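You operate a simulated robot arm through the tools that you are given. There is no shell and no other tool. Be economical: measure what you need, move in short steps, check, and stop when the job is done.

You run a simulated two-armed robot. Do the job below in one go: nothing can be reset, and whatever is moved stays where it is left.

## Task
Sieve the pot of dusty blue pellets till no dust shows.
Fine: lid on the bench top beside the mixer; push the drawer under the sieve in first; empty the pot into the pan, put it back, then work the sieve lever. The other pots stay. Set down upright: pot with a dark lid.

It is judged by the outcome, as a careful person would: the job done as asked, and still so three seconds after it is handed in. It fails if anything else is knocked over, pushed out of place, dropped, spilled or broken. Lids that push on must go on centred and level and be pressed home; caps that screw on are set level and turned clockwise until they are tight.

## Robot
Two 7-joint arms with two-finger parallel grippers on one trunk, on a base that drives. Base frame: it is fixed to the floor where the robot stands at the start and does not move with it; the origin is under the middle of the robot, x ahead of it, y to its left, z up. Units: m, degrees, N and s.
The left shoulder is at the start at [0.05, 0.161, 1.098], the right one opposite. Places, roughly: bench top beside the mixer [0.6, -0.2, 0.8]; drawer under the sieve [0.4, -0.5, 0.8]; sieve lever [0.6, -0.6, 0.9]; sieve pan [0.6, -0.4, 0.9]; tester lever [0.7, -0.8, 1]. Payload 3.43 kg a hand.
Tool frame (each hand has its own): the origin (TCP) lies between the finger pads and is the grasp point; the fingertips stand 0.03 m ahead of it; z points along the fingers, y is the line along which they close. The gripper opens to 0.094 m. The fingers are 0.028 m wide and 0.01 m thick; the gripper's body (0.05 by 0.096 m) begins 0.055 m behind the TCP.
Orientation is told as [roll, pitch, yaw] about the base's x, y, z axes, in that order, counted from this pose: with the fingers straight down and closing along the base's y, the tool's x points along the base's -x, its y along +y and its z along -z.

## Interface
- The arms move only by the tool send_rows. It takes "left_rows", "right_rows" or both (then of equal length, played together; a hand with none holds still); each is a list of rows, each a list of 3 entries, a list of its own where there are three numbers: the shift along the base's x, y, z in m, then the turn, a rotation vector about the base's x, y, z in degrees, then the closure in counts, from 0 (fully open) to 255 (shut). In form: [[[x, y, z], [rx, ry, rz], claw], ...]. A call has 1 to 12 rows; each row is the pose to reach, as a shift and turn from the pose commanded when the call began. Rows are played at 5 a second. More than 0.05 m and 8.6 degrees between two rows, or a gripper value outside its range, and nothing of the call is played. A pose out of reach is approached as far as the arm can. The call stops where the force on the tool passes 60 N (or 10 N more than at its start, if that is more) or the arm is blocked; 0.2 s more then pass. The fingers move at their own pace (about 0.045 m/s each) and stop on an object; they squeeze with about 24 N. The grip force told is the motor's: it shows also when the fingers shut on nothing. Time passes only in rows, and 0.2 s behind the last, so rows that repeat a pose let the fingers close. The reply holds the time, the measured pose of the TCP, the force on the tool along the base axes, the opening and the grip force, in the units named above and with some noise, with the torque about the TCP (base axes, N m) and any sound that the robot's microphone picked up.
- Cameras (640 x 400 px; columns grow to the right, rows downward): "scene" is now at [0.127, -0.0178, 1.2443]; the picture's right is [-0.26, -0.96, 0.00], its down [-0.32, 0.09, -0.94] and it looks along [0.91, -0.25, -0.33] (base axes); focal length 214 px, centre (320, 200). "left" rides on the left gripper at [0.076, -0.014, -0.103] in its tool frame; the picture's right is [0.18, 0.98, 0.00], its down [-0.75, 0.14, -0.64] and it looks along [-0.63, 0.12, 0.77] (tool axes); focal length 243 px, centre (320, 200). "right" rides on the right gripper at [0.076, 0.014, -0.103] in its tool frame; the picture's right is [-0.18, 0.98, 0.00], its down [-0.75, -0.14, -0.64] and it looks along [-0.63, -0.12, 0.77] (tool axes); focal length 243 px, centre (320, 200). There is no depth. A picture from a camera that has moved, and an enlarged one, comes with that camera's place and axes in the base frame and with its lens. The place of the scene camera against the robot may be out by one fixed shift of up to 0.012 m in any direction.
- capture(camera): a new picture of that camera. The clock stands still meanwhile.
- move_column(by): slides the trunk up (or, below 0, down) by that many m; the arms and the scene camera ride with it, the base frame stays. It gives what a move gives, with no picture.
- base_move(legs): drives the robot by 1 to 6 legs, each [ahead, left, turn to the left] in m, m and degrees, along the robot's own axes; the way and the turn of a leg run together, so that a leg with both is an arc; at most 1.5 m and 180 degrees a leg. The arms and the cameras ride along, it lands a little off, and it stops where it bumps. It gives what a move gives.
- pan_tilt(pan, tilt): turns the head with the scene camera to pan (to the left, within 80 degrees either way) and tilt (down, from -29 to 69), counted from straight ahead of the robot. It gives what a move gives.
- enlarge(camera, box): a new picture of the part [left, top, right, bottom] of that camera's present view, enlarged. The clock stands still meanwhile.
- finish_job(): hands the job in; it is judged then, once.

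Work in short steps. Places have to be worked out from the pictures, the camera data and where the tool is seen: move nearer, look again, correct. Check each grasp and each placing, and mend what went wrong. You have 120 turns and 88 pictures in all, those below and enlarged ones among them. Open the grippers and draw the arms clear of the work before you hand the job in, unless the task says otherwise; then end with one line.

The tools are called after "Emit:" as name(argument=value, ...) on one line, values as JSON. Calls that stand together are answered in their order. send_rows: Moves the arms, as the interface text tells. Its arguments: {"type":"object","properties":{"left_rows":{"type":"array"},"right_rows":{"type":"array"}},"required":[]} The other tools are called the same way: move_column (by) slides the trunk up or down; base_move (legs) drives the base; pan_tilt (pan, tilt) turns the head that bears the scene camera; capture (camera) takes a picture; enlarge (camera, box) takes an enlarged picture of a part of a camera's view; finish_job () hands the job in.

At the start:

```text
t: 0.0
left_eef_pos: [0.3439, -0.0411, 1.3059]
left_orientation: [0.0, 0.0, -0.1]
left_force: [-0.6, 0.2, -0.1]
left_wrist_torque: [-0.02, 0.02, 0.01]
left_width: 0.0942
left_finger_force: 0.0
right_eef_pos: [0.3577, -0.4089, 1.2561]
right_orientation: [0.1, 0.0, 0.0]
right_force: [0.0, -0.8, -0.3]
right_wrist_torque: [0.01, 0.0, 0.0]
right_width: 0.094
right_finger_force: 0.1
trunk travel left (down, up): [-0.125, 0.142]
robot x, y, heading: [0.0008, -0.0001, -0.1]
head pan, tilt: [-15.4, 19.5]
```

scene: 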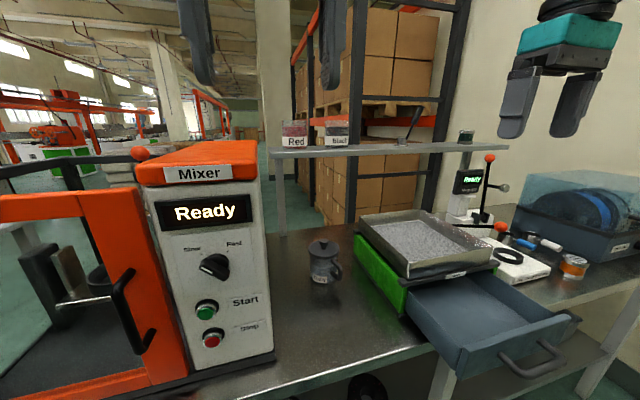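
right: 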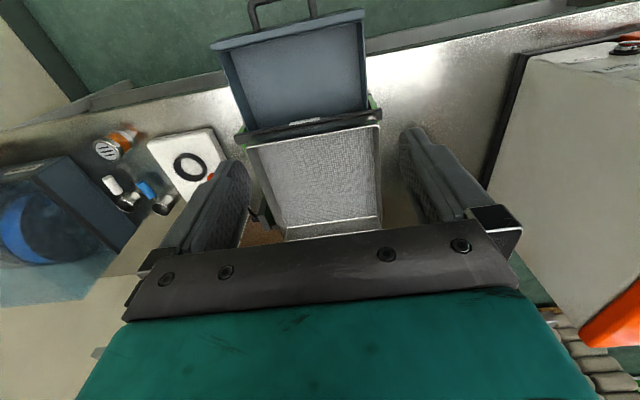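
left: 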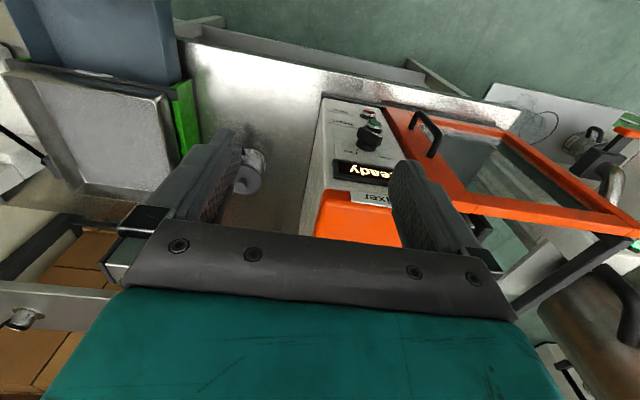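

The pot with the dark lid stands between mixer and sieve, and the drawer is open towards me. I enlarge the scene to see the pot, the sieve, and the levers.

Emit:
enlarge(camera="scene", box=[270, 100, 430, 300])

Emit:
enlarge(camera="scene", box=[340, 120, 600, 390])

```text
2.00 times, centred on (350, 200) of scene
camera zoom: at [0.127, -0.0178, 1.2443], right [-0.26, -0.96, 0.0], down [-0.32, 0.09, -0.94], along [0.91, -0.25, -0.33], focal length 429 px, centre (260, 200)
```

zoom: 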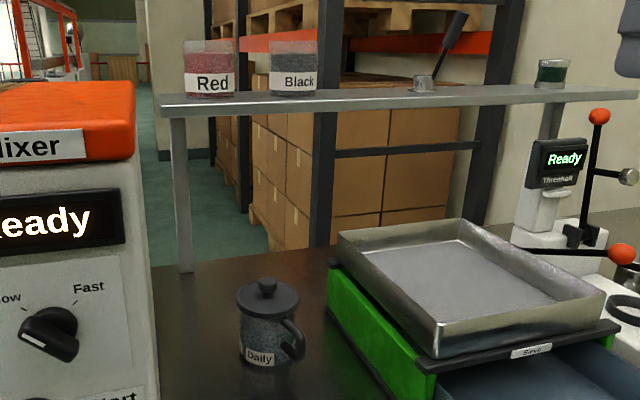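

```text
1.48 times, centred on (470, 255) of scene
camera zoom: at [0.127, -0.0178, 1.2443], right [-0.26, -0.96, 0.0], down [-0.32, 0.09, -0.94], along [0.91, -0.25, -0.33], focal length 318 px, centre (98, 118)
```

zoom: 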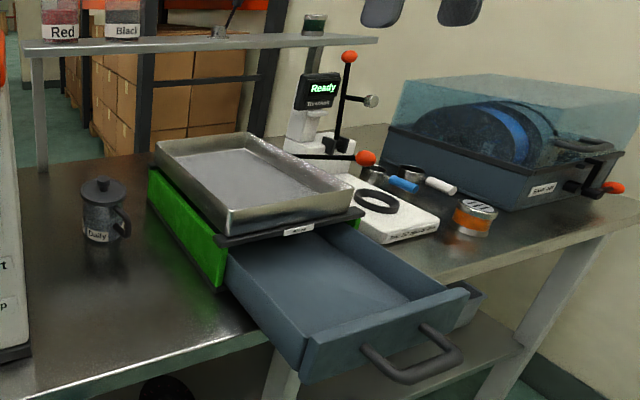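

Pot is about [0.66,-0.17], drawer front about x≈0.32, y≈-0.46. I tilt the head down to see the bench edge, the drawer handle and the room for the base.

Emit:
pan_tilt(pan=-35, tilt=55)

Emit:
capture(camera="scene")

```text
t: 1.0
left_eef_pos: [0.3453, -0.0398, 1.3064]
left_orientation: [0.0, 0.1, 0.0]
left_force: [-0.6, 0.5, 0.0]
left_wrist_torque: [-0.01, 0.0, -0.01]
left_width: 0.0939
left_finger_force: 0.0
right_eef_pos: [0.3578, -0.4097, 1.2559]
right_orientation: [0.0, -0.1, 0.0]
right_force: [-0.4, -0.5, 0.0]
right_wrist_torque: [-0.01, 0.02, -0.02]
right_width: 0.0939
right_finger_force: 0.2
trunk travel left (down, up): [-0.125, 0.142]
robot x, y, heading: [-0.0013, -0.0021, -0.0]
head pan, tilt: [-35.0, 55.0]
```

```text
82 pictures are left
camera scene: at [0.0962, -0.0344, 1.1914], right [-0.57, -0.82, 0.0], down [-0.67, 0.47, -0.57], along [0.47, -0.33, -0.82], focal length 214 px, centre (320, 200)
```

scene: 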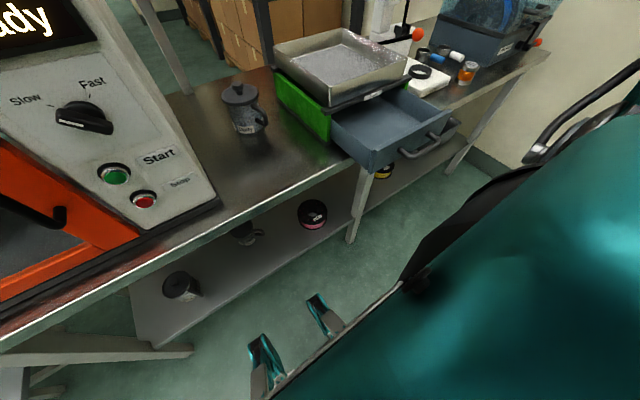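

The bench edge is at x≈0.38 and the base front at about x≈0.24. I slide the base to the right so the right hand can face the drawer.

Emit:
base_move(legs=[[0, -0.35, 0]])

Emit:
pan_tilt(pan=-10, tilt=45)

Emit:
capture(camera="scene")

```text
t: 4.7
left_eef_pos: [0.3443, -0.3989, 1.3046]
left_orientation: [0.0, 0.1, -0.1]
left_force: [0.6, -1.1, -0.2]
left_wrist_torque: [-0.03, 0.0, -0.01]
left_width: 0.094
left_finger_force: 0.1
right_eef_pos: [0.356, -0.7675, 1.2552]
right_orientation: [0.1, -0.1, -0.1]
right_force: [-0.7, 0.3, -0.6]
right_wrist_torque: [0.0, 0.01, -0.04]
right_width: 0.094
right_finger_force: 0.0
trunk travel left (down, up): [-0.125, 0.142]
robot x, y, heading: [-0.0028, -0.3584, -0.3]
head pan, tilt: [-35.0, 55.0]
```

```text
t: 5.6
left_eef_pos: [0.3433, -0.3975, 1.3067]
left_orientation: [-0.1, 0.0, -0.2]
left_force: [0.3, 0.3, -0.2]
left_wrist_torque: [0.02, 0.04, 0.0]
left_width: 0.094
left_finger_force: 0.0
right_eef_pos: [0.3565, -0.7677, 1.2556]
right_orientation: [0.1, -0.1, -0.1]
right_force: [0.3, 0.0, 0.4]
right_wrist_torque: [0.02, -0.01, -0.02]
right_width: 0.0941
right_finger_force: 0.0
trunk travel left (down, up): [-0.125, 0.142]
robot x, y, heading: [0.0003, -0.3549, -0.3]
head pan, tilt: [-10.0, 45.0]
```

```text
81 pictures are left
camera scene: at [0.1166, -0.3645, 1.2047], right [-0.18, -0.98, 0.0], down [-0.7, 0.13, -0.71], along [0.7, -0.13, -0.71], focal length 214 px, centre (320, 200)
```

scene: 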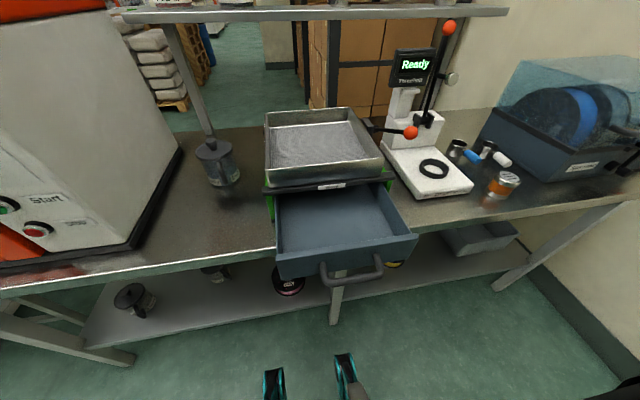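

The handle bar is about [0.27,-0.45,0.84]. I bring the right hand, closing, back and over to in front of the handle, still high.

Emit:
send_rows(right_rows=[[[-0.03, 0.04, 0], [0, 0, 0], 255], [[-0.06, 0.08, -0.01], [0, 0, 0], 255], [[-0.09, 0.12, -0.02], [0, 0, 0], 255], [[-0.12, 0.16, -0.03], [0, 0, 0], 255], [[-0.145, 0.2, -0.05], [0, 0, 0], 255], [[-0.155, 0.245, -0.06], [0, 0, 0], 255], [[-0.16, 0.285, -0.08], [0, 0, 0], 255], [[-0.16, 0.31, -0.11], [0, 0, 0], 255], [[-0.16, 0.31, -0.15], [0, 0, 0], 255]])

```text
refused: row 2 steps farther than a row can; nothing moved
```

Emit:
send_rows(right_rows=[[[-0.025, 0.035, 0], [0, 0, 0], 255], [[-0.05, 0.07, -0.01], [0, 0, 0], 255], [[-0.075, 0.105, -0.02], [0, 0, 0], 255], [[-0.1, 0.14, -0.03], [0, 0, 0], 255], [[-0.12, 0.175, -0.05], [0, 0, 0], 255], [[-0.135, 0.21, -0.07], [0, 0, 0], 255], [[-0.15, 0.245, -0.09], [0, 0, 0], 255], [[-0.16, 0.275, -0.11], [0, 0, 0], 255], [[-0.16, 0.305, -0.14], [0, 0, 0], 255], [[-0.16, 0.31, -0.18], [0, 0, 0], 255]])

```text
t: 7.8
left_eef_pos: [0.3441, -0.3982, 1.3055]
left_orientation: [0.0, -0.1, -0.2]
left_force: [-0.4, 0.5, 0.3]
left_wrist_torque: [0.03, -0.01, -0.03]
left_width: 0.0939
left_finger_force: 0.1
right_eef_pos: [0.1964, -0.4611, 1.0755]
right_orientation: [-0.1, 0.0, -0.1]
right_force: [-0.6, -0.6, 0.2]
right_wrist_torque: [-0.01, -0.01, 0.04]
right_width: 0.0002
right_finger_force: 24.2
trunk travel left (down, up): [-0.125, 0.142]
robot x, y, heading: [-0.0013, -0.3545, -0.1]
head pan, tilt: [-10.0, 45.0]
```

Arm followed well. I go down to z≈0.86 in front of the handle and look.

Emit:
send_rows(right_rows=[[[0, 0, -0.045], [0, 0, 0], 255], [[0, 0, -0.09], [0, 0, 0], 255], [[0, 0, -0.135], [0, 0, 0], 255], [[0, 0, -0.18], [0, 0, 0], 255], [[0, 0, -0.215], [0, 0, 0], 255]])

Emit:
capture(camera="scene")

Emit:
capture(camera="right")

```text
t: 8.3
left_eef_pos: [0.3446, -0.3974, 1.3064]
left_orientation: [0.1, 0.0, -0.1]
left_force: [-0.1, -0.5, 0.0]
left_wrist_torque: [-0.01, 0.0, -0.04]
left_width: 0.0939
left_finger_force: 0.1
right_eef_pos: [0.2011, -0.4545, 1.0347]
right_orientation: [1.1, 0.4, -0.6]
right_force: [12.1, -1.7, 1.3]
right_wrist_torque: [0.1, 1.43, -0.05]
right_width: 0.0
right_finger_force: 23.7
right hand out of reach, approached as far as the arm can: row 2
trunk travel left (down, up): [-0.125, 0.142]
robot x, y, heading: [-0.001, -0.3543, -0.2]
head pan, tilt: [-10.0, 45.0]
stopped in row 2 (right hand): the force on the tool passed its limit at 172 N (the readings are from after the stop); the commanded pose is now the measured one
```

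```text
80 pictures are left
camera scene: at [0.1165, -0.3644, 1.2048], right [-0.18, -0.98, 0.0], down [-0.7, 0.12, -0.71], along [0.7, -0.12, -0.71], focal length 214 px, centre (320, 200)
```

scene: 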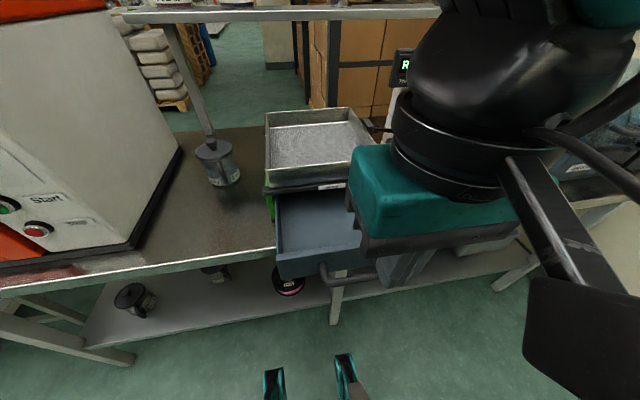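

```text
79 pictures are left
camera right: at [0.1274, -0.441, 1.1391], right [0.19, 0.98, 0.02], down [0.76, -0.16, 0.63], along [0.62, -0.11, -0.77], focal length 243 px, centre (320, 200)
```

right: 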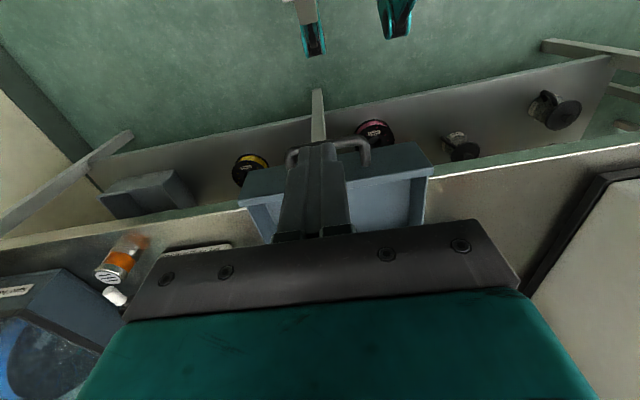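

The right hand hit its own limits that close to the body. I test the left hand's reach further out, toward the pot, to learn the workspace, and lift the right hand back a bit.

Emit:
send_rows(left_rows=[[[0.02, 0.03, -0.02], [0, 0, 0], 0], [[0.04, 0.06, -0.04], [0, 0, 0], 0], [[0.06, 0.09, -0.06], [0, 0, 0], 0], [[0.08, 0.12, -0.08], [0, 0, 0], 0], [[0.1, 0.15, -0.1], [0, 0, 0], 0], [[0.12, 0.18, -0.12], [0, 0, 0], 0], [[0.14, 0.2, -0.14], [0, 0, 0], 0], [[0.17, 0.21, -0.17], [0, 0, 0], 0], [[0.2, 0.21, -0.2], [0, 0, 0], 0]], right_rows=[[[0, 0, 0.03], [0, 0, 0], 255], [[0, 0, 0.04], [0, 0, 0], 255], [[0, 0, 0.04], [0, 0, 0], 255], [[0, 0, 0.04], [0, 0, 0], 255], [[0, 0, 0.04], [0, 0, 0], 255], [[0, 0, 0.04], [0, 0, 0], 255], [[0, 0, 0.04], [0, 0, 0], 255], [[0, 0, 0.04], [0, 0, 0], 255], [[0, 0, 0.04], [0, 0, 0], 255]])

```text
t: 10.3
left_eef_pos: [0.5477, -0.1864, 1.1031]
left_orientation: [-0.1, 0.0, -0.3]
left_force: [0.7, 0.2, 0.5]
left_wrist_torque: [-0.03, 0.04, -0.02]
left_width: 0.0939
left_finger_force: 0.2
right_eef_pos: [0.2019, -0.4548, 1.0748]
right_orientation: [1.1, 0.4, -0.5]
right_force: [0.6, 0.0, -1.0]
right_wrist_torque: [0.04, 0.02, -0.02]
right_width: 0.0
right_finger_force: 24.2
trunk travel left (down, up): [-0.125, 0.142]
robot x, y, heading: [-0.004, -0.3605, -0.3]
head pan, tilt: [-10.0, 45.0]
```

Reaching out works well. I continue to x≈0.62, z≈1.01 above the pot and look with the left camera.

Emit:
send_rows(left_rows=[[[0.03, 0, -0.03], [0, 0, 0], 0], [[0.06, 0.0, -0.06], [0, 0, 0], 0], [[0.075, 0.01, -0.09], [0, 0, 0], 0]])

Emit:
capture(camera="left")

Emit:
capture(camera="scene")

```text
t: 11.1
left_eef_pos: [0.622, -0.177, 1.0108]
left_orientation: [-0.1, 0.0, -0.2]
left_force: [0.0, 0.1, -0.6]
left_wrist_torque: [0.01, 0.02, 0.02]
left_width: 0.0938
left_finger_force: 0.1
right_eef_pos: [0.2021, -0.4549, 1.0747]
right_orientation: [1.0, 0.5, -0.5]
right_force: [0.5, 0.6, -0.5]
right_wrist_torque: [0.0, -0.02, -0.01]
right_width: 0.0
right_finger_force: 24.3
trunk travel left (down, up): [-0.125, 0.142]
robot x, y, heading: [0.0016, -0.3581, -0.1]
head pan, tilt: [-10.0, 45.0]
```

```text
78 pictures are left
camera left: at [0.547, -0.1923, 1.1135], right [-0.18, 0.98, 0.0], down [0.75, 0.14, 0.64], along [0.63, 0.12, -0.77], focal length 243 px, centre (320, 200)
```

left: 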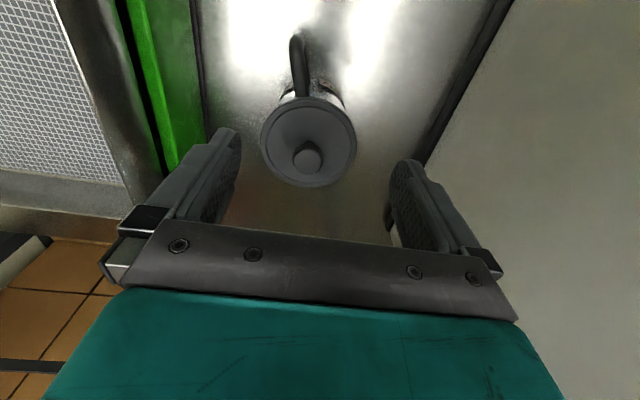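

```text
77 pictures are left
camera scene: at [0.1168, -0.3642, 1.2047], right [-0.18, -0.98, 0.0], down [-0.7, 0.12, -0.71], along [0.7, -0.12, -0.71], focal length 214 px, centre (320, 200)
```

scene: 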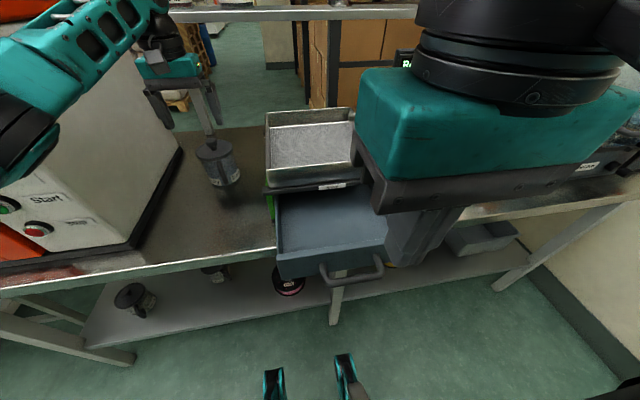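

Reach at 0.6 m ahead is fine, so I should stand further back for the drawer. I lift the left hand away and raise the right, then back the base off 0.2 m.

Emit:
send_rows(left_rows=[[[0, 0, 0.05], [0, 0, 0], 0], [[-0.02, -0.02, 0.09], [0, 0, 0], 0], [[-0.05, -0.04, 0.12], [0, 0, 0], 0], [[-0.08, -0.06, 0.15], [0, 0, 0], 0], [[-0.11, -0.08, 0.18], [0, 0, 0], 0], [[-0.14, -0.08, 0.21], [0, 0, 0], 0]])

Emit:
base_move(legs=[[-0.22, 0.02, 0]])

Emit:
send_rows(right_rows=[[[0.04, 0, 0], [-1, 0, 0], 255], [[0.08, 0, 0], [-1, 0, 0], 255], [[0.12, 0.0, 0], [-1, 0, 0], 255], [[0.16, 0.0, -0.02], [-1, 0, 0], 255], [[0.2, 0.0, -0.05], [-1, 0, 0], 255], [[0.2, 0.0, -0.09], [-1, 0, 0], 255], [[0.2, 0.0, -0.13], [-1, 0, 0], 255]])

Emit:
capture(camera="scene")

```text
t: 12.5
left_eef_pos: [0.4773, -0.258, 1.2249]
left_orientation: [0.0, 0.0, -0.1]
left_force: [0.5, -0.4, -0.4]
left_wrist_torque: [-0.01, -0.04, 0.04]
left_width: 0.094
left_finger_force: 0.0
right_eef_pos: [0.2005, -0.4549, 1.0756]
right_orientation: [1.1, 0.4, -0.5]
right_force: [-0.7, -0.8, -0.7]
right_wrist_torque: [0.04, 0.0, -0.01]
right_width: 0.0
right_finger_force: 23.8
trunk travel left (down, up): [-0.125, 0.142]
robot x, y, heading: [0.0002, -0.3564, -0.3]
head pan, tilt: [-10.0, 45.0]
```

```text
t: 14.1
left_eef_pos: [0.2615, -0.2378, 1.2247]
left_orientation: [0.0, 0.0, -0.2]
left_force: [-1.3, 0.7, 0.3]
left_wrist_torque: [0.0, 0.0, 0.02]
left_width: 0.0942
left_finger_force: 0.2
right_eef_pos: [-0.017, -0.4333, 1.0756]
right_orientation: [1.1, 0.5, -0.7]
right_force: [0.7, 0.2, -0.1]
right_wrist_torque: [-0.03, -0.03, 0.01]
right_width: 0.0
right_finger_force: 23.8
trunk travel left (down, up): [-0.125, 0.142]
robot x, y, heading: [-0.2163, -0.3359, -0.3]
head pan, tilt: [-10.0, 45.0]
```

```text
t: 15.7
left_eef_pos: [0.262, -0.2361, 1.2235]
left_orientation: [-0.1, 0.0, -0.1]
left_force: [0.0, 0.3, 0.3]
left_wrist_torque: [-0.03, -0.01, 0.0]
left_width: 0.0938
left_finger_force: 0.1
right_eef_pos: [0.1836, -0.4464, 0.9446]
right_orientation: [0.2, 0.5, -0.5]
right_force: [0.3, -0.3, 0.1]
right_wrist_torque: [-0.01, -0.01, -0.03]
right_width: 0.0
right_finger_force: 24.6
right hand out of reach, approached as far as the arm can: row 5, 6, 7
trunk travel left (down, up): [-0.125, 0.142]
robot x, y, heading: [-0.2195, -0.3368, -0.3]
head pan, tilt: [-10.0, 45.0]
```

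```text
76 pictures are left
camera scene: at [-0.1007, -0.3435, 1.2048], right [-0.18, -0.98, 0.0], down [-0.7, 0.13, -0.71], along [0.7, -0.13, -0.71], focal length 214 px, centre (320, 200)
```

scene: 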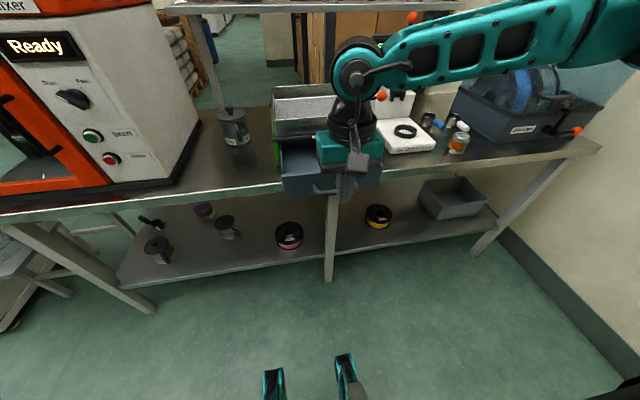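

The hand is in front of the handle at x≈0.18. I lower to z≈0.86.

Emit:
send_rows(right_rows=[[[0, -0.005, -0.03], [0, 0, 0], 255], [[0, -0.01, -0.06], [0, 0, 0], 255], [[0, -0.012, -0.085], [0, 0, 0], 255]])

Emit:
enlarge(camera="scene", box=[240, 80, 440, 220])

Emit:
capture(camera="right")

```text
t: 16.5
left_eef_pos: [0.2612, -0.2375, 1.2236]
left_orientation: [-0.1, 0.0, -0.2]
left_force: [0.4, 0.9, 0.3]
left_wrist_torque: [0.02, 0.0, 0.04]
left_width: 0.094
left_finger_force: 0.0
right_eef_pos: [0.1731, -0.4716, 0.8684]
right_orientation: [0.3, 0.5, -0.5]
right_force: [0.5, -0.3, -0.1]
right_wrist_torque: [-0.01, 0.0, -0.06]
right_width: 0.0
right_finger_force: 24.1
right hand out of reach, approached as far as the arm can: row 2, 3
trunk travel left (down, up): [-0.125, 0.142]
robot x, y, heading: [-0.2194, -0.3373, -0.2]
head pan, tilt: [-10.0, 45.0]
```

```text
2.86 times, centred on (340, 150) of scene
camera zoom: at [-0.1007, -0.3435, 1.2048], right [-0.18, -0.98, 0.0], down [-0.7, 0.13, -0.71], along [0.7, -0.13, -0.71], focal length 613 px, centre (263, 343)
```

zoom: 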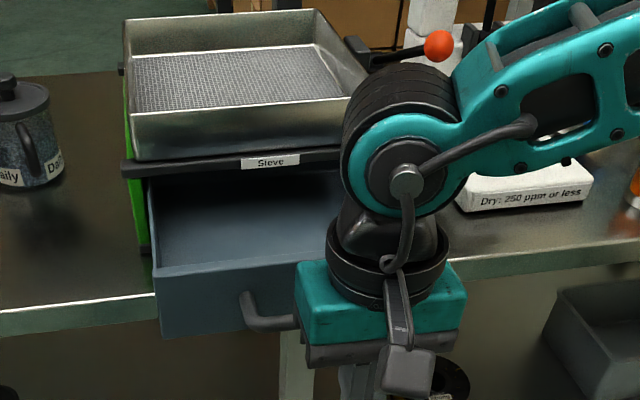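

```text
74 pictures are left
camera right: at [0.0999, -0.4561, 0.9729], right [0.19, 0.98, 0.0], down [0.76, -0.15, 0.64], along [0.62, -0.12, -0.77], focal length 243 px, centre (320, 200)
```

right: 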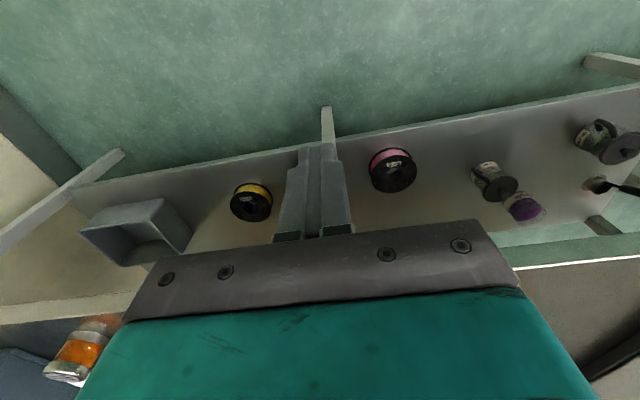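

At z 0.87 and 0.4 m out this is the arm's low limit at this trunk height. I raise the hand slightly and lower the trunk by 0.11 m, which brings the whole workspace down.

Emit:
send_rows(right_rows=[[[0.01, 0.01, 0.04], [0, 0, 0], 255], [[0.01, 0.01, 0.08], [0, 0, 0], 255]], left_rows=[[[0, 0, 0.03], [0, 0, 0], 0], [[0, 0, 0.06], [0, 0, 0], 0]])

Emit:
move_column(by=-0.11)

```text
t: 17.1
left_eef_pos: [0.262, -0.2375, 1.2841]
left_orientation: [-0.2, -0.3, -0.4]
left_force: [-0.3, 0.1, 0.0]
left_wrist_torque: [0.02, -0.03, -0.01]
left_width: 0.094
left_finger_force: 0.1
right_eef_pos: [0.1832, -0.4615, 0.9509]
right_orientation: [0.2, 0.4, -0.6]
right_force: [0.1, -0.3, 0.5]
right_wrist_torque: [0.01, -0.03, -0.04]
right_width: 0.0
right_finger_force: 24.5
trunk travel left (down, up): [-0.125, 0.142]
robot x, y, heading: [-0.2179, -0.335, -0.3]
head pan, tilt: [-10.0, 45.0]
```

```text
t: 18.6
left_eef_pos: [0.262, -0.2358, 1.1731]
left_orientation: [-0.1, -0.1, -0.2]
left_force: [-0.1, 0.0, 0.5]
left_wrist_torque: [-0.01, -0.03, 0.03]
left_width: 0.094
left_finger_force: 0.0
right_eef_pos: [0.1847, -0.4604, 0.841]
right_orientation: [0.1, 0.5, -0.7]
right_force: [0.5, 0.5, 0.5]
right_wrist_torque: [-0.01, 0.01, 0.0]
right_width: 0.0
right_finger_force: 24.4
trunk travel left (down, up): [-0.015, 0.252]
robot x, y, heading: [-0.2151, -0.3368, -0.3]
head pan, tilt: [-10.0, 45.0]
```

Hand is at z 0.84 and 0.08 m short of the handle. I raise it 1 cm and advance to contact, watching the force.

Emit:
send_rows(right_rows=[[[0.02, 0, 0.01], [0, 0, 0], 255], [[0.04, 0, 0.01], [0, 0, 0], 255], [[0.06, 0, 0.01], [0, 0, 0], 255], [[0.08, 0, 0.01], [0, 0, 0], 255], [[0.1, 0, 0.01], [0, 0, 0], 255]])

Emit:
capture(camera="scene")

```text
t: 19.8
left_eef_pos: [0.2618, -0.2351, 1.1733]
left_orientation: [-0.1, -0.2, -0.3]
left_force: [0.6, 0.3, 0.5]
left_wrist_torque: [0.0, 0.0, 0.0]
left_width: 0.094
left_finger_force: 0.1
right_eef_pos: [0.2578, -0.4865, 0.8567]
right_orientation: [0.1, 0.4, -0.5]
right_force: [-0.2, 0.5, -0.1]
right_wrist_torque: [-0.02, 0.05, -0.01]
right_width: 0.0001
right_finger_force: 24.6
right hand out of reach, approached as far as the arm can: row 2, 3, 4, 5
trunk travel left (down, up): [-0.015, 0.252]
robot x, y, heading: [-0.2163, -0.3357, -0.2]
head pan, tilt: [-10.0, 45.0]
```

```text
73 pictures are left
camera scene: at [-0.1008, -0.3435, 1.0948], right [-0.18, -0.98, 0.0], down [-0.7, 0.13, -0.71], along [0.7, -0.13, -0.71], focal length 214 px, centre (320, 200)
```

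scene: 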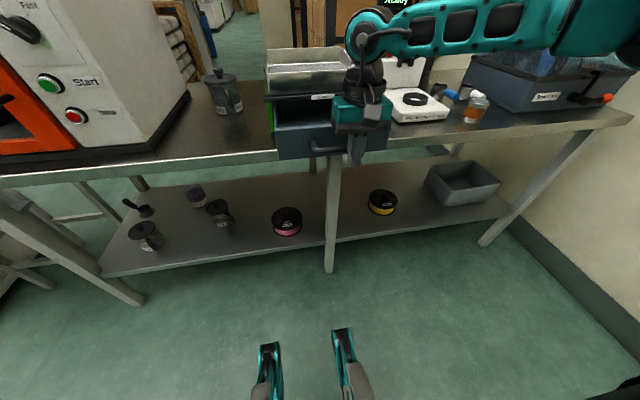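

The arm is at its limit, but the base can do the pushing. I shift the hand to the handle's middle (y≈-0.46) and slightly back, then look close.

Emit:
send_rows(right_rows=[[[-0.025, 0.015, 0.0], [0, 0, 0], 255], [[-0.04, 0.03, 0.0], [0, 0, 0], 255]])

Emit:
enlarge(camera="scene", box=[240, 40, 440, 180])

```text
t: 20.4
left_eef_pos: [0.2624, -0.2347, 1.1724]
left_orientation: [0.0, -0.1, -0.3]
left_force: [-0.6, -0.4, -0.7]
left_wrist_torque: [0.02, 0.02, 0.01]
left_width: 0.0939
left_finger_force: 0.0
right_eef_pos: [0.2169, -0.4584, 0.8563]
right_orientation: [0.1, 0.3, -0.6]
right_force: [-1.2, -0.6, 0.2]
right_wrist_torque: [0.01, -0.01, 0.01]
right_width: 0.0
right_finger_force: 24.0
trunk travel left (down, up): [-0.015, 0.252]
robot x, y, heading: [-0.2185, -0.3334, -0.5]
head pan, tilt: [-10.0, 45.0]
```

```text
2.86 times, centred on (340, 110) of scene
camera zoom: at [-0.1008, -0.3434, 1.0948], right [-0.18, -0.98, 0.0], down [-0.7, 0.13, -0.71], along [0.7, -0.13, -0.71], focal length 613 px, centre (263, 457)
```

zoom: 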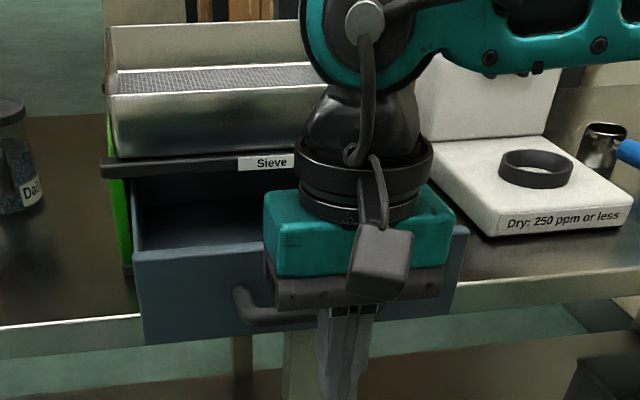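

Fingers are centred on the handle. I drive forward 0.12 m so the held hand starts pushing the drawer.

Emit:
base_move(legs=[[0.12, 0, 0]])

Emit:
enlarge(camera="scene", box=[240, 40, 440, 180])

```text
t: 21.6
left_eef_pos: [0.3818, -0.2367, 1.1721]
left_orientation: [-0.1, 0.1, -0.3]
left_force: [0.4, -0.4, 0.4]
left_wrist_torque: [-0.02, 0.0, 0.04]
left_width: 0.0937
left_finger_force: 0.0
right_eef_pos: [0.3356, -0.4595, 0.8564]
right_orientation: [0.1, 0.4, -0.6]
right_force: [0.8, 0.2, -0.5]
right_wrist_torque: [0.0, 0.01, 0.0]
right_width: 0.0
right_finger_force: 24.0
trunk travel left (down, up): [-0.015, 0.252]
robot x, y, heading: [-0.0988, -0.336, -0.4]
head pan, tilt: [-10.0, 45.0]
```

```text
2.86 times, centred on (340, 110) of scene
camera zoom: at [0.0186, -0.3442, 1.0947], right [-0.18, -0.98, 0.0], down [-0.7, 0.13, -0.71], along [0.7, -0.13, -0.71], focal length 613 px, centre (263, 457)
```

zoom: 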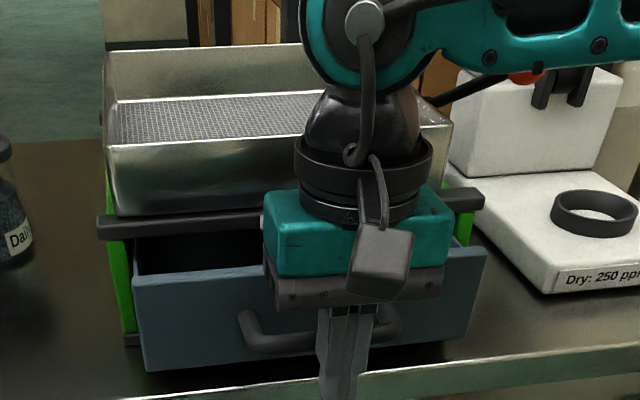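

The drawer is sliding in straight, with maybe 5 cm to go. I drive another 0.04 m.

Emit:
base_move(legs=[[0.04, 0, 0]])

Emit:
enlarge(camera="scene", box=[240, 60, 440, 200])

```text
t: 22.5
left_eef_pos: [0.4208, -0.2384, 1.1727]
left_orientation: [-0.1, 0.1, -0.5]
left_force: [0.3, -0.2, -0.2]
left_wrist_torque: [0.01, -0.01, 0.0]
left_width: 0.094
left_finger_force: 0.0
right_eef_pos: [0.3758, -0.4612, 0.8562]
right_orientation: [0.0, 0.5, -0.6]
right_force: [0.2, 0.2, -0.4]
right_wrist_torque: [0.01, 0.0, 0.02]
right_width: 0.0
right_finger_force: 23.6
trunk travel left (down, up): [-0.015, 0.252]
robot x, y, heading: [-0.0573, -0.3378, -0.3]
head pan, tilt: [-10.0, 45.0]
```

```text
2.86 times, centred on (340, 130) of scene
camera zoom: at [0.0577, -0.3446, 1.0947], right [-0.18, -0.98, 0.0], down [-0.7, 0.13, -0.71], along [0.7, -0.13, -0.71], focal length 613 px, centre (263, 400)
```

zoom: 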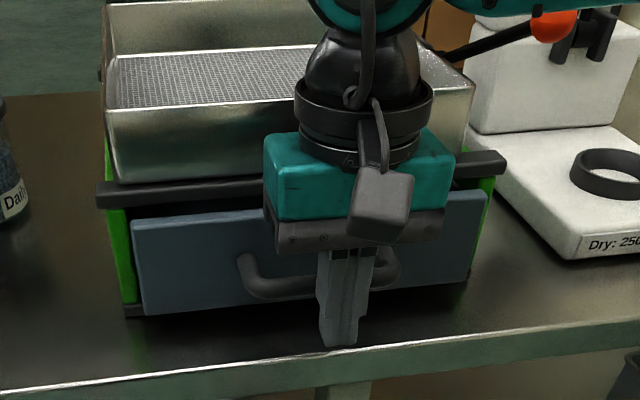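

Almost home. I finish with small arm steps, which stop on force when the drawer seats.

Emit:
send_rows(right_rows=[[[0.01, 0, 0], [0, 0, 0], 255], [[0.02, 0, 0.0], [0, 0, 0], 255], [[0.03, 0, 0.0], [0, 0, 0], 255], [[0.04, 0, 0.0], [0, 0, 0], 255]])

Emit:
enlarge(camera="scene", box=[240, 60, 440, 200])

```text
t: 23.5
left_eef_pos: [0.4179, -0.236, 1.174]
left_orientation: [-0.2, -0.2, -0.3]
left_force: [-0.1, -0.1, -0.2]
left_wrist_torque: [0.0, 0.0, -0.01]
left_width: 0.0942
left_finger_force: 0.2
right_eef_pos: [0.3965, -0.475, 0.8575]
right_orientation: [0.3, 0.7, -0.4]
right_force: [-22.6, 9.6, -0.1]
right_wrist_torque: [-0.03, 0.02, 0.38]
right_width: 0.0001
right_finger_force: 23.3
right hand out of reach, approached as far as the arm can: row 1, 2, 3, 4
trunk travel left (down, up): [-0.015, 0.252]
robot x, y, heading: [-0.0591, -0.3388, -0.3]
head pan, tilt: [-10.0, 45.0]
```

```text
2.86 times, centred on (340, 130) of scene
camera zoom: at [0.0554, -0.3436, 1.095], right [-0.18, -0.98, 0.0], down [-0.69, 0.13, -0.71], along [0.7, -0.13, -0.71], focal length 613 px, centre (263, 400)
```

zoom: 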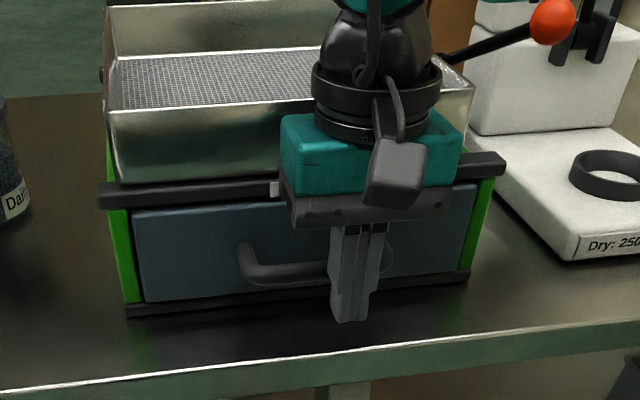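

Drawer is flush with the frame and gave 23 N of reaction. I back the right hand off, raise it, and look at the drawer.

Emit:
send_rows(right_rows=[[[-0.02, 0, 0], [0, 0, 0], 255], [[-0.05, 0, 0.0], [0, 0, 0], 255], [[-0.09, 0, 0.0], [0, 0, 0], 200], [[-0.1, -0.03, 0.03], [0, 0, 0], 100], [[-0.1, -0.06, 0.06], [0, 0, 0], 0], [[-0.1, -0.09, 0.09], [0, 0, 0], 0], [[-0.1, -0.12, 0.12], [0, 0, 0], 0], [[-0.1, -0.15, 0.15], [0, 0, 0], 0], [[-0.1, -0.17, 0.19], [0, 0, 0], 0], [[-0.1, -0.19, 0.23], [0, 0, 0], 0], [[-0.1, -0.21, 0.27], [0, 0, 0], 0]])

Emit:
pan_tilt(pan=-5, tilt=35)

Emit:
capture(camera="scene")

```text
t: 25.9
left_eef_pos: [0.4204, -0.2374, 1.1732]
left_orientation: [-0.1, 0.0, -0.4]
left_force: [-0.1, 0.4, 0.0]
left_wrist_torque: [0.01, 0.01, 0.02]
left_width: 0.0938
left_finger_force: 0.2
right_eef_pos: [0.3, -0.6906, 1.1314]
right_orientation: [0.0, 0.5, -0.7]
right_force: [-0.6, -0.2, 1.2]
right_wrist_torque: [0.04, -0.01, 0.01]
right_width: 0.0939
right_finger_force: 0.1
trunk travel left (down, up): [-0.015, 0.252]
robot x, y, heading: [-0.061, -0.3322, -0.2]
head pan, tilt: [-10.0, 45.0]
```

```text
t: 26.6
left_eef_pos: [0.4198, -0.2383, 1.1728]
left_orientation: [-0.1, -0.1, -0.4]
left_force: [-0.2, -0.3, 0.2]
left_wrist_torque: [-0.03, 0.01, -0.01]
left_width: 0.0938
left_finger_force: 0.1
right_eef_pos: [0.3017, -0.6896, 1.1301]
right_orientation: [0.2, 0.4, -0.8]
right_force: [0.0, -0.4, -0.3]
right_wrist_torque: [0.03, -0.03, 0.0]
right_width: 0.0938
right_finger_force: 0.1
trunk travel left (down, up): [-0.015, 0.252]
robot x, y, heading: [-0.0604, -0.3356, -0.5]
head pan, tilt: [-5.0, 35.0]
```

```text
68 pictures are left
camera scene: at [0.0651, -0.3382, 1.1095], right [-0.09, -1.0, 0.0], down [-0.57, 0.05, -0.82], along [0.82, -0.08, -0.57], focal length 214 px, centre (320, 200)
```

scene: 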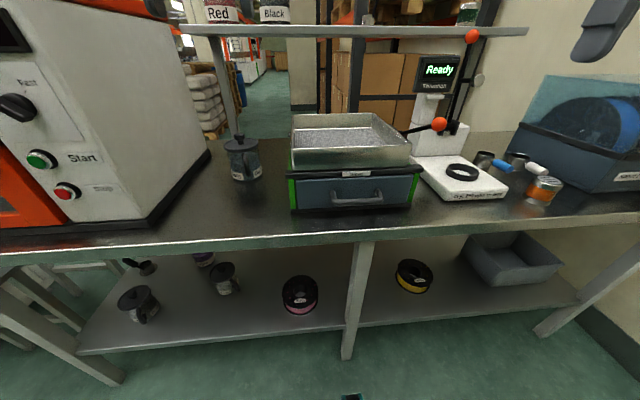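

The drawer is in. Other lidded pots stand on the lower shelf, so I enlarge both to be sure which holds dusty blue pellets.

Emit:
enlarge(camera="scene", box=[100, 240, 260, 340])

Emit:
enlarge(camera="scene", box=[210, 100, 450, 220])

```text
4.00 times, centred on (180, 290) of scene
camera zoom: at [0.0651, -0.3382, 1.1095], right [-0.09, -1.0, 0.0], down [-0.57, 0.05, -0.82], along [0.82, -0.08, -0.57], focal length 858 px, centre (880, -160)
```

zoom: 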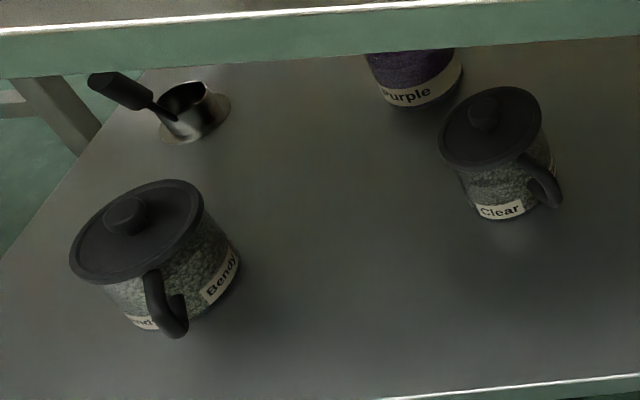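

```text
2.67 times, centred on (330, 160) of scene
camera zoom: at [0.0651, -0.3382, 1.1095], right [-0.09, -1.0, 0.0], down [-0.57, 0.05, -0.82], along [0.82, -0.08, -0.57], focal length 572 px, centre (293, 307)
```

zoom: 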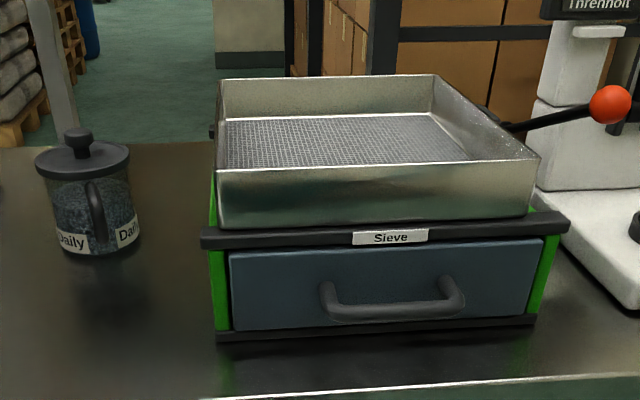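

"Daily" on the bench holds the blue pellets: pot ≈[0.655,-0.178], handle facing me, mixer side at y≈0, so there is room for the lid at about [0.55,-0.085]. I drive forward 0.08 m and bring the left hand over the knob.

Emit:
base_move(legs=[[0.08, 0, 0]])

Emit:
send_rows(left_rows=[[[0.03, 0.015, 0], [0, 0, 0], 0], [[0.06, 0.03, -0.02], [0, 0, 0], 0], [[0.09, 0.045, -0.04], [0, 0, 0], 0], [[0.11, 0.055, -0.07], [0, 0, 0], 0], [[0.13, 0.06, -0.1], [0, 0, 0], 0], [[0.145, 0.06, -0.135], [0, 0, 0], 0]])

Emit:
capture(camera="left")

Emit:
capture(camera="scene")

```text
t: 27.7
left_eef_pos: [0.5001, -0.2409, 1.1718]
left_orientation: [-0.1, 0.0, -0.5]
left_force: [0.3, 0.5, 0.0]
left_wrist_torque: [0.0, 0.01, 0.03]
left_width: 0.0939
left_finger_force: 0.0
right_eef_pos: [0.381, -0.6914, 1.1309]
right_orientation: [0.1, 0.5, -1.0]
right_force: [0.1, -0.8, -0.3]
right_wrist_torque: [0.0, 0.0, -0.01]
right_width: 0.0941
right_finger_force: 0.0
trunk travel left (down, up): [-0.015, 0.252]
robot x, y, heading: [0.0187, -0.3396, -0.4]
head pan, tilt: [-5.0, 35.0]
```

```text
t: 29.1
left_eef_pos: [0.6207, -0.1849, 1.0278]
left_orientation: [-0.1, -0.1, -0.5]
left_force: [0.9, -0.1, -0.5]
left_wrist_torque: [-0.03, -0.02, -0.02]
left_width: 0.0941
left_finger_force: 0.0
left hand out of reach, approached as far as the arm can: row 1, 2, 3, 4, 5, 6
right_eef_pos: [0.3816, -0.6911, 1.1291]
right_orientation: [0.1, 0.4, -0.9]
right_force: [0.7, 0.2, -0.2]
right_wrist_torque: [0.03, 0.01, 0.0]
right_width: 0.0939
right_finger_force: 0.1
trunk travel left (down, up): [-0.015, 0.252]
robot x, y, heading: [0.0194, -0.3384, -0.7]
head pan, tilt: [-5.0, 35.0]
```

```text
65 pictures are left
camera left: at [0.5461, -0.1983, 1.1297], right [-0.18, 0.98, 0.0], down [0.75, 0.14, 0.64], along [0.63, 0.11, -0.77], focal length 243 px, centre (320, 200)
```

left: 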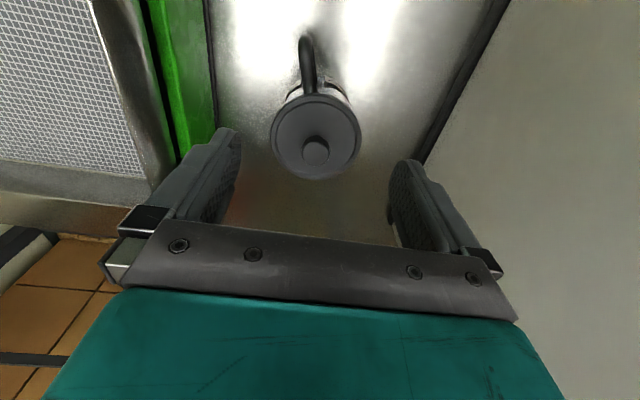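

```text
64 pictures are left
camera scene: at [0.1451, -0.3389, 1.1096], right [-0.1, -1.0, 0.0], down [-0.57, 0.05, -0.82], along [0.82, -0.08, -0.57], focal length 214 px, centre (320, 200)
```

scene: 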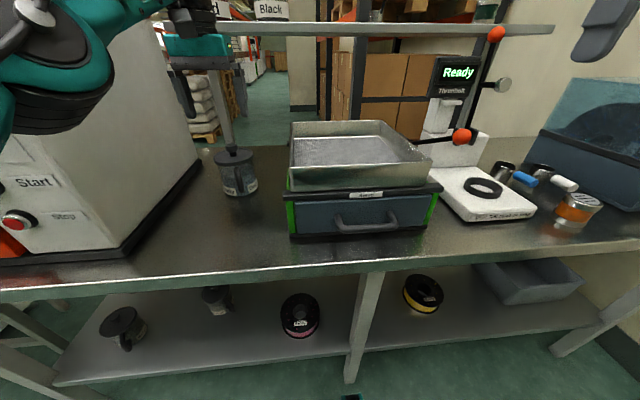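

The vertical tool runs out at x≈0.62 here. I tilt the left hand forward 40° (fingers pointing ahead and down), which should give reach, and see if x≈0.655 becomes reachable.

Emit:
send_rows(left_rows=[[[0, 0, 0], [0, -8, 0], 0], [[0, 0, 0], [0, -16, 0], 0], [[0, 0, 0], [0, -24, 0], 0], [[0, 0, 0], [0, -32, 0], 0], [[0, 0, 0], [0, -40, 0], 0], [[0.015, 0, 0], [0, -40, 0], 0], [[0.035, 0.005, -0.01], [0, -40, 0], 0]])

Emit:
capture(camera="left")

```text
t: 30.7
left_eef_pos: [0.6556, -0.1803, 1.0163]
left_orientation: [0.2, -40.1, -0.6]
left_force: [-0.8, -0.3, -0.3]
left_wrist_torque: [0.0, -0.01, -0.02]
left_width: 0.0939
left_finger_force: 0.1
right_eef_pos: [0.3797, -0.691, 1.1294]
right_orientation: [0.1, 0.4, -0.8]
right_force: [-0.6, 0.7, 0.0]
right_wrist_torque: [0.02, -0.04, 0.0]
right_width: 0.0937
right_finger_force: 0.1
trunk travel left (down, up): [-0.015, 0.252]
robot x, y, heading: [0.0168, -0.3365, -0.3]
head pan, tilt: [-5.0, 35.0]
```

```text
63 pictures are left
camera left: at [0.5327, -0.1952, 1.0476], right [-0.13, 0.98, -0.11], down [0.16, 0.14, 0.98], along [0.98, 0.11, -0.18], focal length 243 px, centre (320, 200)
```

left: 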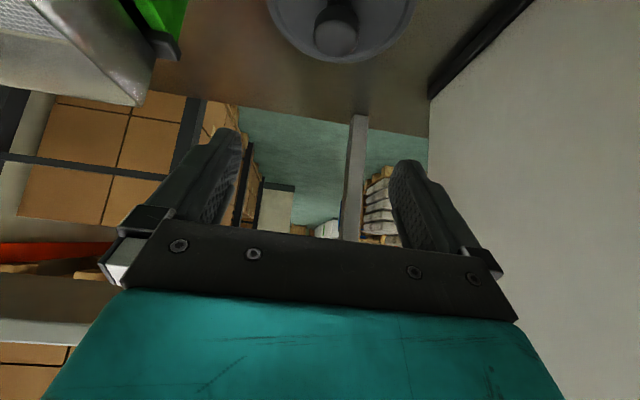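

Two rays give the knob top at about [0.655,-0.1835,0.925]. I lower with the tilt so the fingertips straddle the knob just above the lid plate.

Emit:
send_rows(left_rows=[[[-0.015, -0.003, -0.02], [0, 0, 0], 0], [[-0.015, -0.003, -0.05], [0, 0, 0], 0], [[-0.015, -0.003, -0.065], [0, 0, 0], 0], [[-0.015, -0.003, -0.076], [0, 0, 0], 0]])

Emit:
capture(camera="left")

Emit:
enlarge(camera="scene", box=[170, 80, 330, 220])

```text
t: 31.7
left_eef_pos: [0.6398, -0.1854, 0.9422]
left_orientation: [0.3, -40.1, -0.6]
left_force: [-0.1, -0.6, 0.6]
left_wrist_torque: [-0.02, 0.01, 0.0]
left_width: 0.094
left_finger_force: 0.1
right_eef_pos: [0.3798, -0.6919, 1.1299]
right_orientation: [0.1, 0.3, -0.9]
right_force: [0.3, -0.4, -0.7]
right_wrist_torque: [0.01, 0.01, -0.02]
right_width: 0.0939
right_finger_force: 0.0
trunk travel left (down, up): [-0.015, 0.252]
robot x, y, heading: [0.0212, -0.3347, -0.4]
head pan, tilt: [-5.0, 35.0]
```

```text
62 pictures are left
camera left: at [0.5166, -0.1987, 0.9719], right [-0.13, 0.98, -0.11], down [0.16, 0.14, 0.98], along [0.98, 0.11, -0.18], focal length 243 px, centre (320, 200)
```

left: 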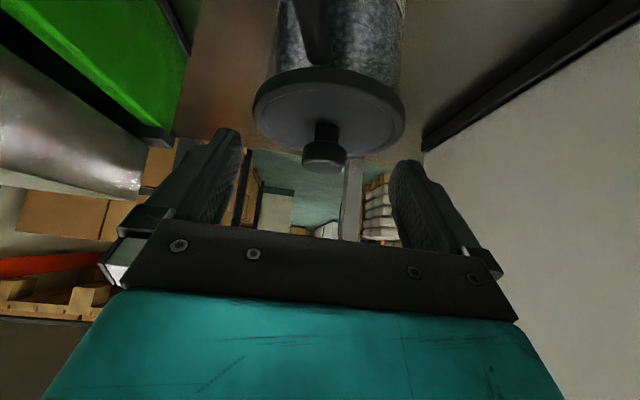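

```text
2.86 times, centred on (250, 150) of scene
camera zoom: at [0.1449, -0.3391, 1.1096], right [-0.1, -1.0, 0.0], down [-0.57, 0.06, -0.82], along [0.82, -0.08, -0.57], focal length 613 px, centre (520, 343)
```

zoom: 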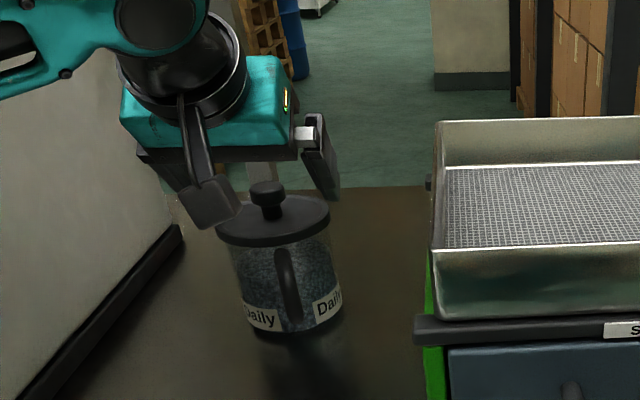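

The tips reach the knob cap; I go 6 mm lower and close.

Emit:
send_rows(left_rows=[[[0.002, 0.001, -0.006], [0, 0, 0], 0], [[0.002, 0.001, -0.006], [0, 0, 0], 255], [[0.002, 0.001, -0.006], [0, 0, 0], 255], [[0.002, 0.001, -0.006], [0, 0, 0], 255], [[0.002, 0.001, -0.006], [0, 0, 0], 255], [[0.002, 0.001, -0.006], [0, 0, 0], 255]])

Emit:
capture(camera="left")

```text
t: 33.1
left_eef_pos: [0.641, -0.1829, 0.9364]
left_orientation: [0.4, -40.1, -0.6]
left_force: [0.1, -1.0, 0.3]
left_wrist_torque: [-0.02, 0.01, -0.03]
left_width: 0.0259
left_finger_force: 23.7
right_eef_pos: [0.3802, -0.6927, 1.1315]
right_orientation: [0.1, 0.4, -0.8]
right_force: [1.0, -0.1, 0.4]
right_wrist_torque: [0.0, 0.0, -0.02]
right_width: 0.0942
right_finger_force: 0.1
trunk travel left (down, up): [-0.015, 0.252]
robot x, y, heading: [0.0245, -0.3348, -0.6]
head pan, tilt: [-5.0, 35.0]
heard: snap
```

```text
60 pictures are left
camera left: at [0.5177, -0.1969, 0.9667], right [-0.13, 0.98, -0.11], down [0.16, 0.14, 0.98], along [0.98, 0.11, -0.18], focal length 243 px, centre (320, 200)
```

left: 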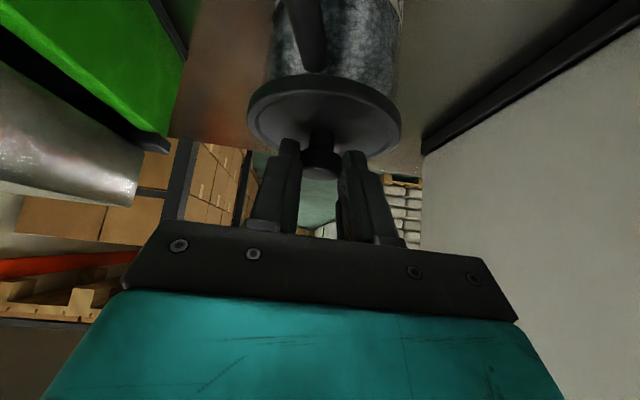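

Knob gripped (26 mm). I lift slowly straight up and check it comes without the pot.

Emit:
send_rows(left_rows=[[[0, 0, 0.005], [0, 0, 0], 255], [[0, 0, 0.012], [0, 0, 0], 255], [[0, 0, 0.025], [0, 0, 0], 255], [[0, 0, 0.045], [0, 0, 0], 255]])

Emit:
capture(camera="scene")

```text
t: 34.1
left_eef_pos: [0.6417, -0.1836, 0.9832]
left_orientation: [0.5, -40.0, -0.7]
left_force: [0.3, 0.9, -0.3]
left_wrist_torque: [0.01, -0.01, -0.02]
left_width: 0.0257
left_finger_force: 24.1
right_eef_pos: [0.3786, -0.6926, 1.1309]
right_orientation: [0.1, 0.4, -0.9]
right_force: [-0.4, -1.0, 0.7]
right_wrist_torque: [0.04, 0.0, 0.0]
right_width: 0.0938
right_finger_force: 0.0
trunk travel left (down, up): [-0.015, 0.252]
robot x, y, heading: [0.0162, -0.3401, -0.4]
head pan, tilt: [-5.0, 35.0]
```

```text
59 pictures are left
camera scene: at [0.1439, -0.3392, 1.1097], right [-0.1, -1.0, 0.0], down [-0.57, 0.06, -0.82], along [0.82, -0.08, -0.57], focal length 214 px, centre (320, 200)
```

scene: 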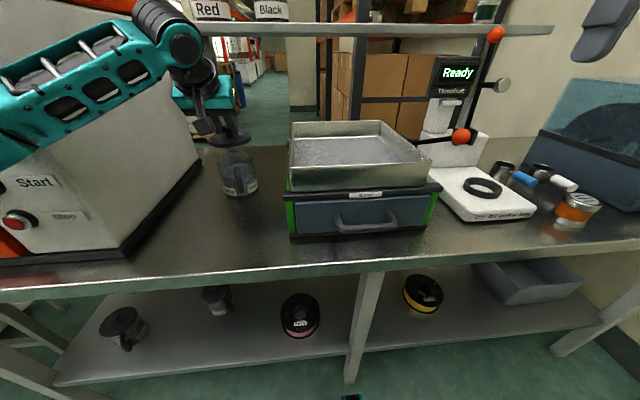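

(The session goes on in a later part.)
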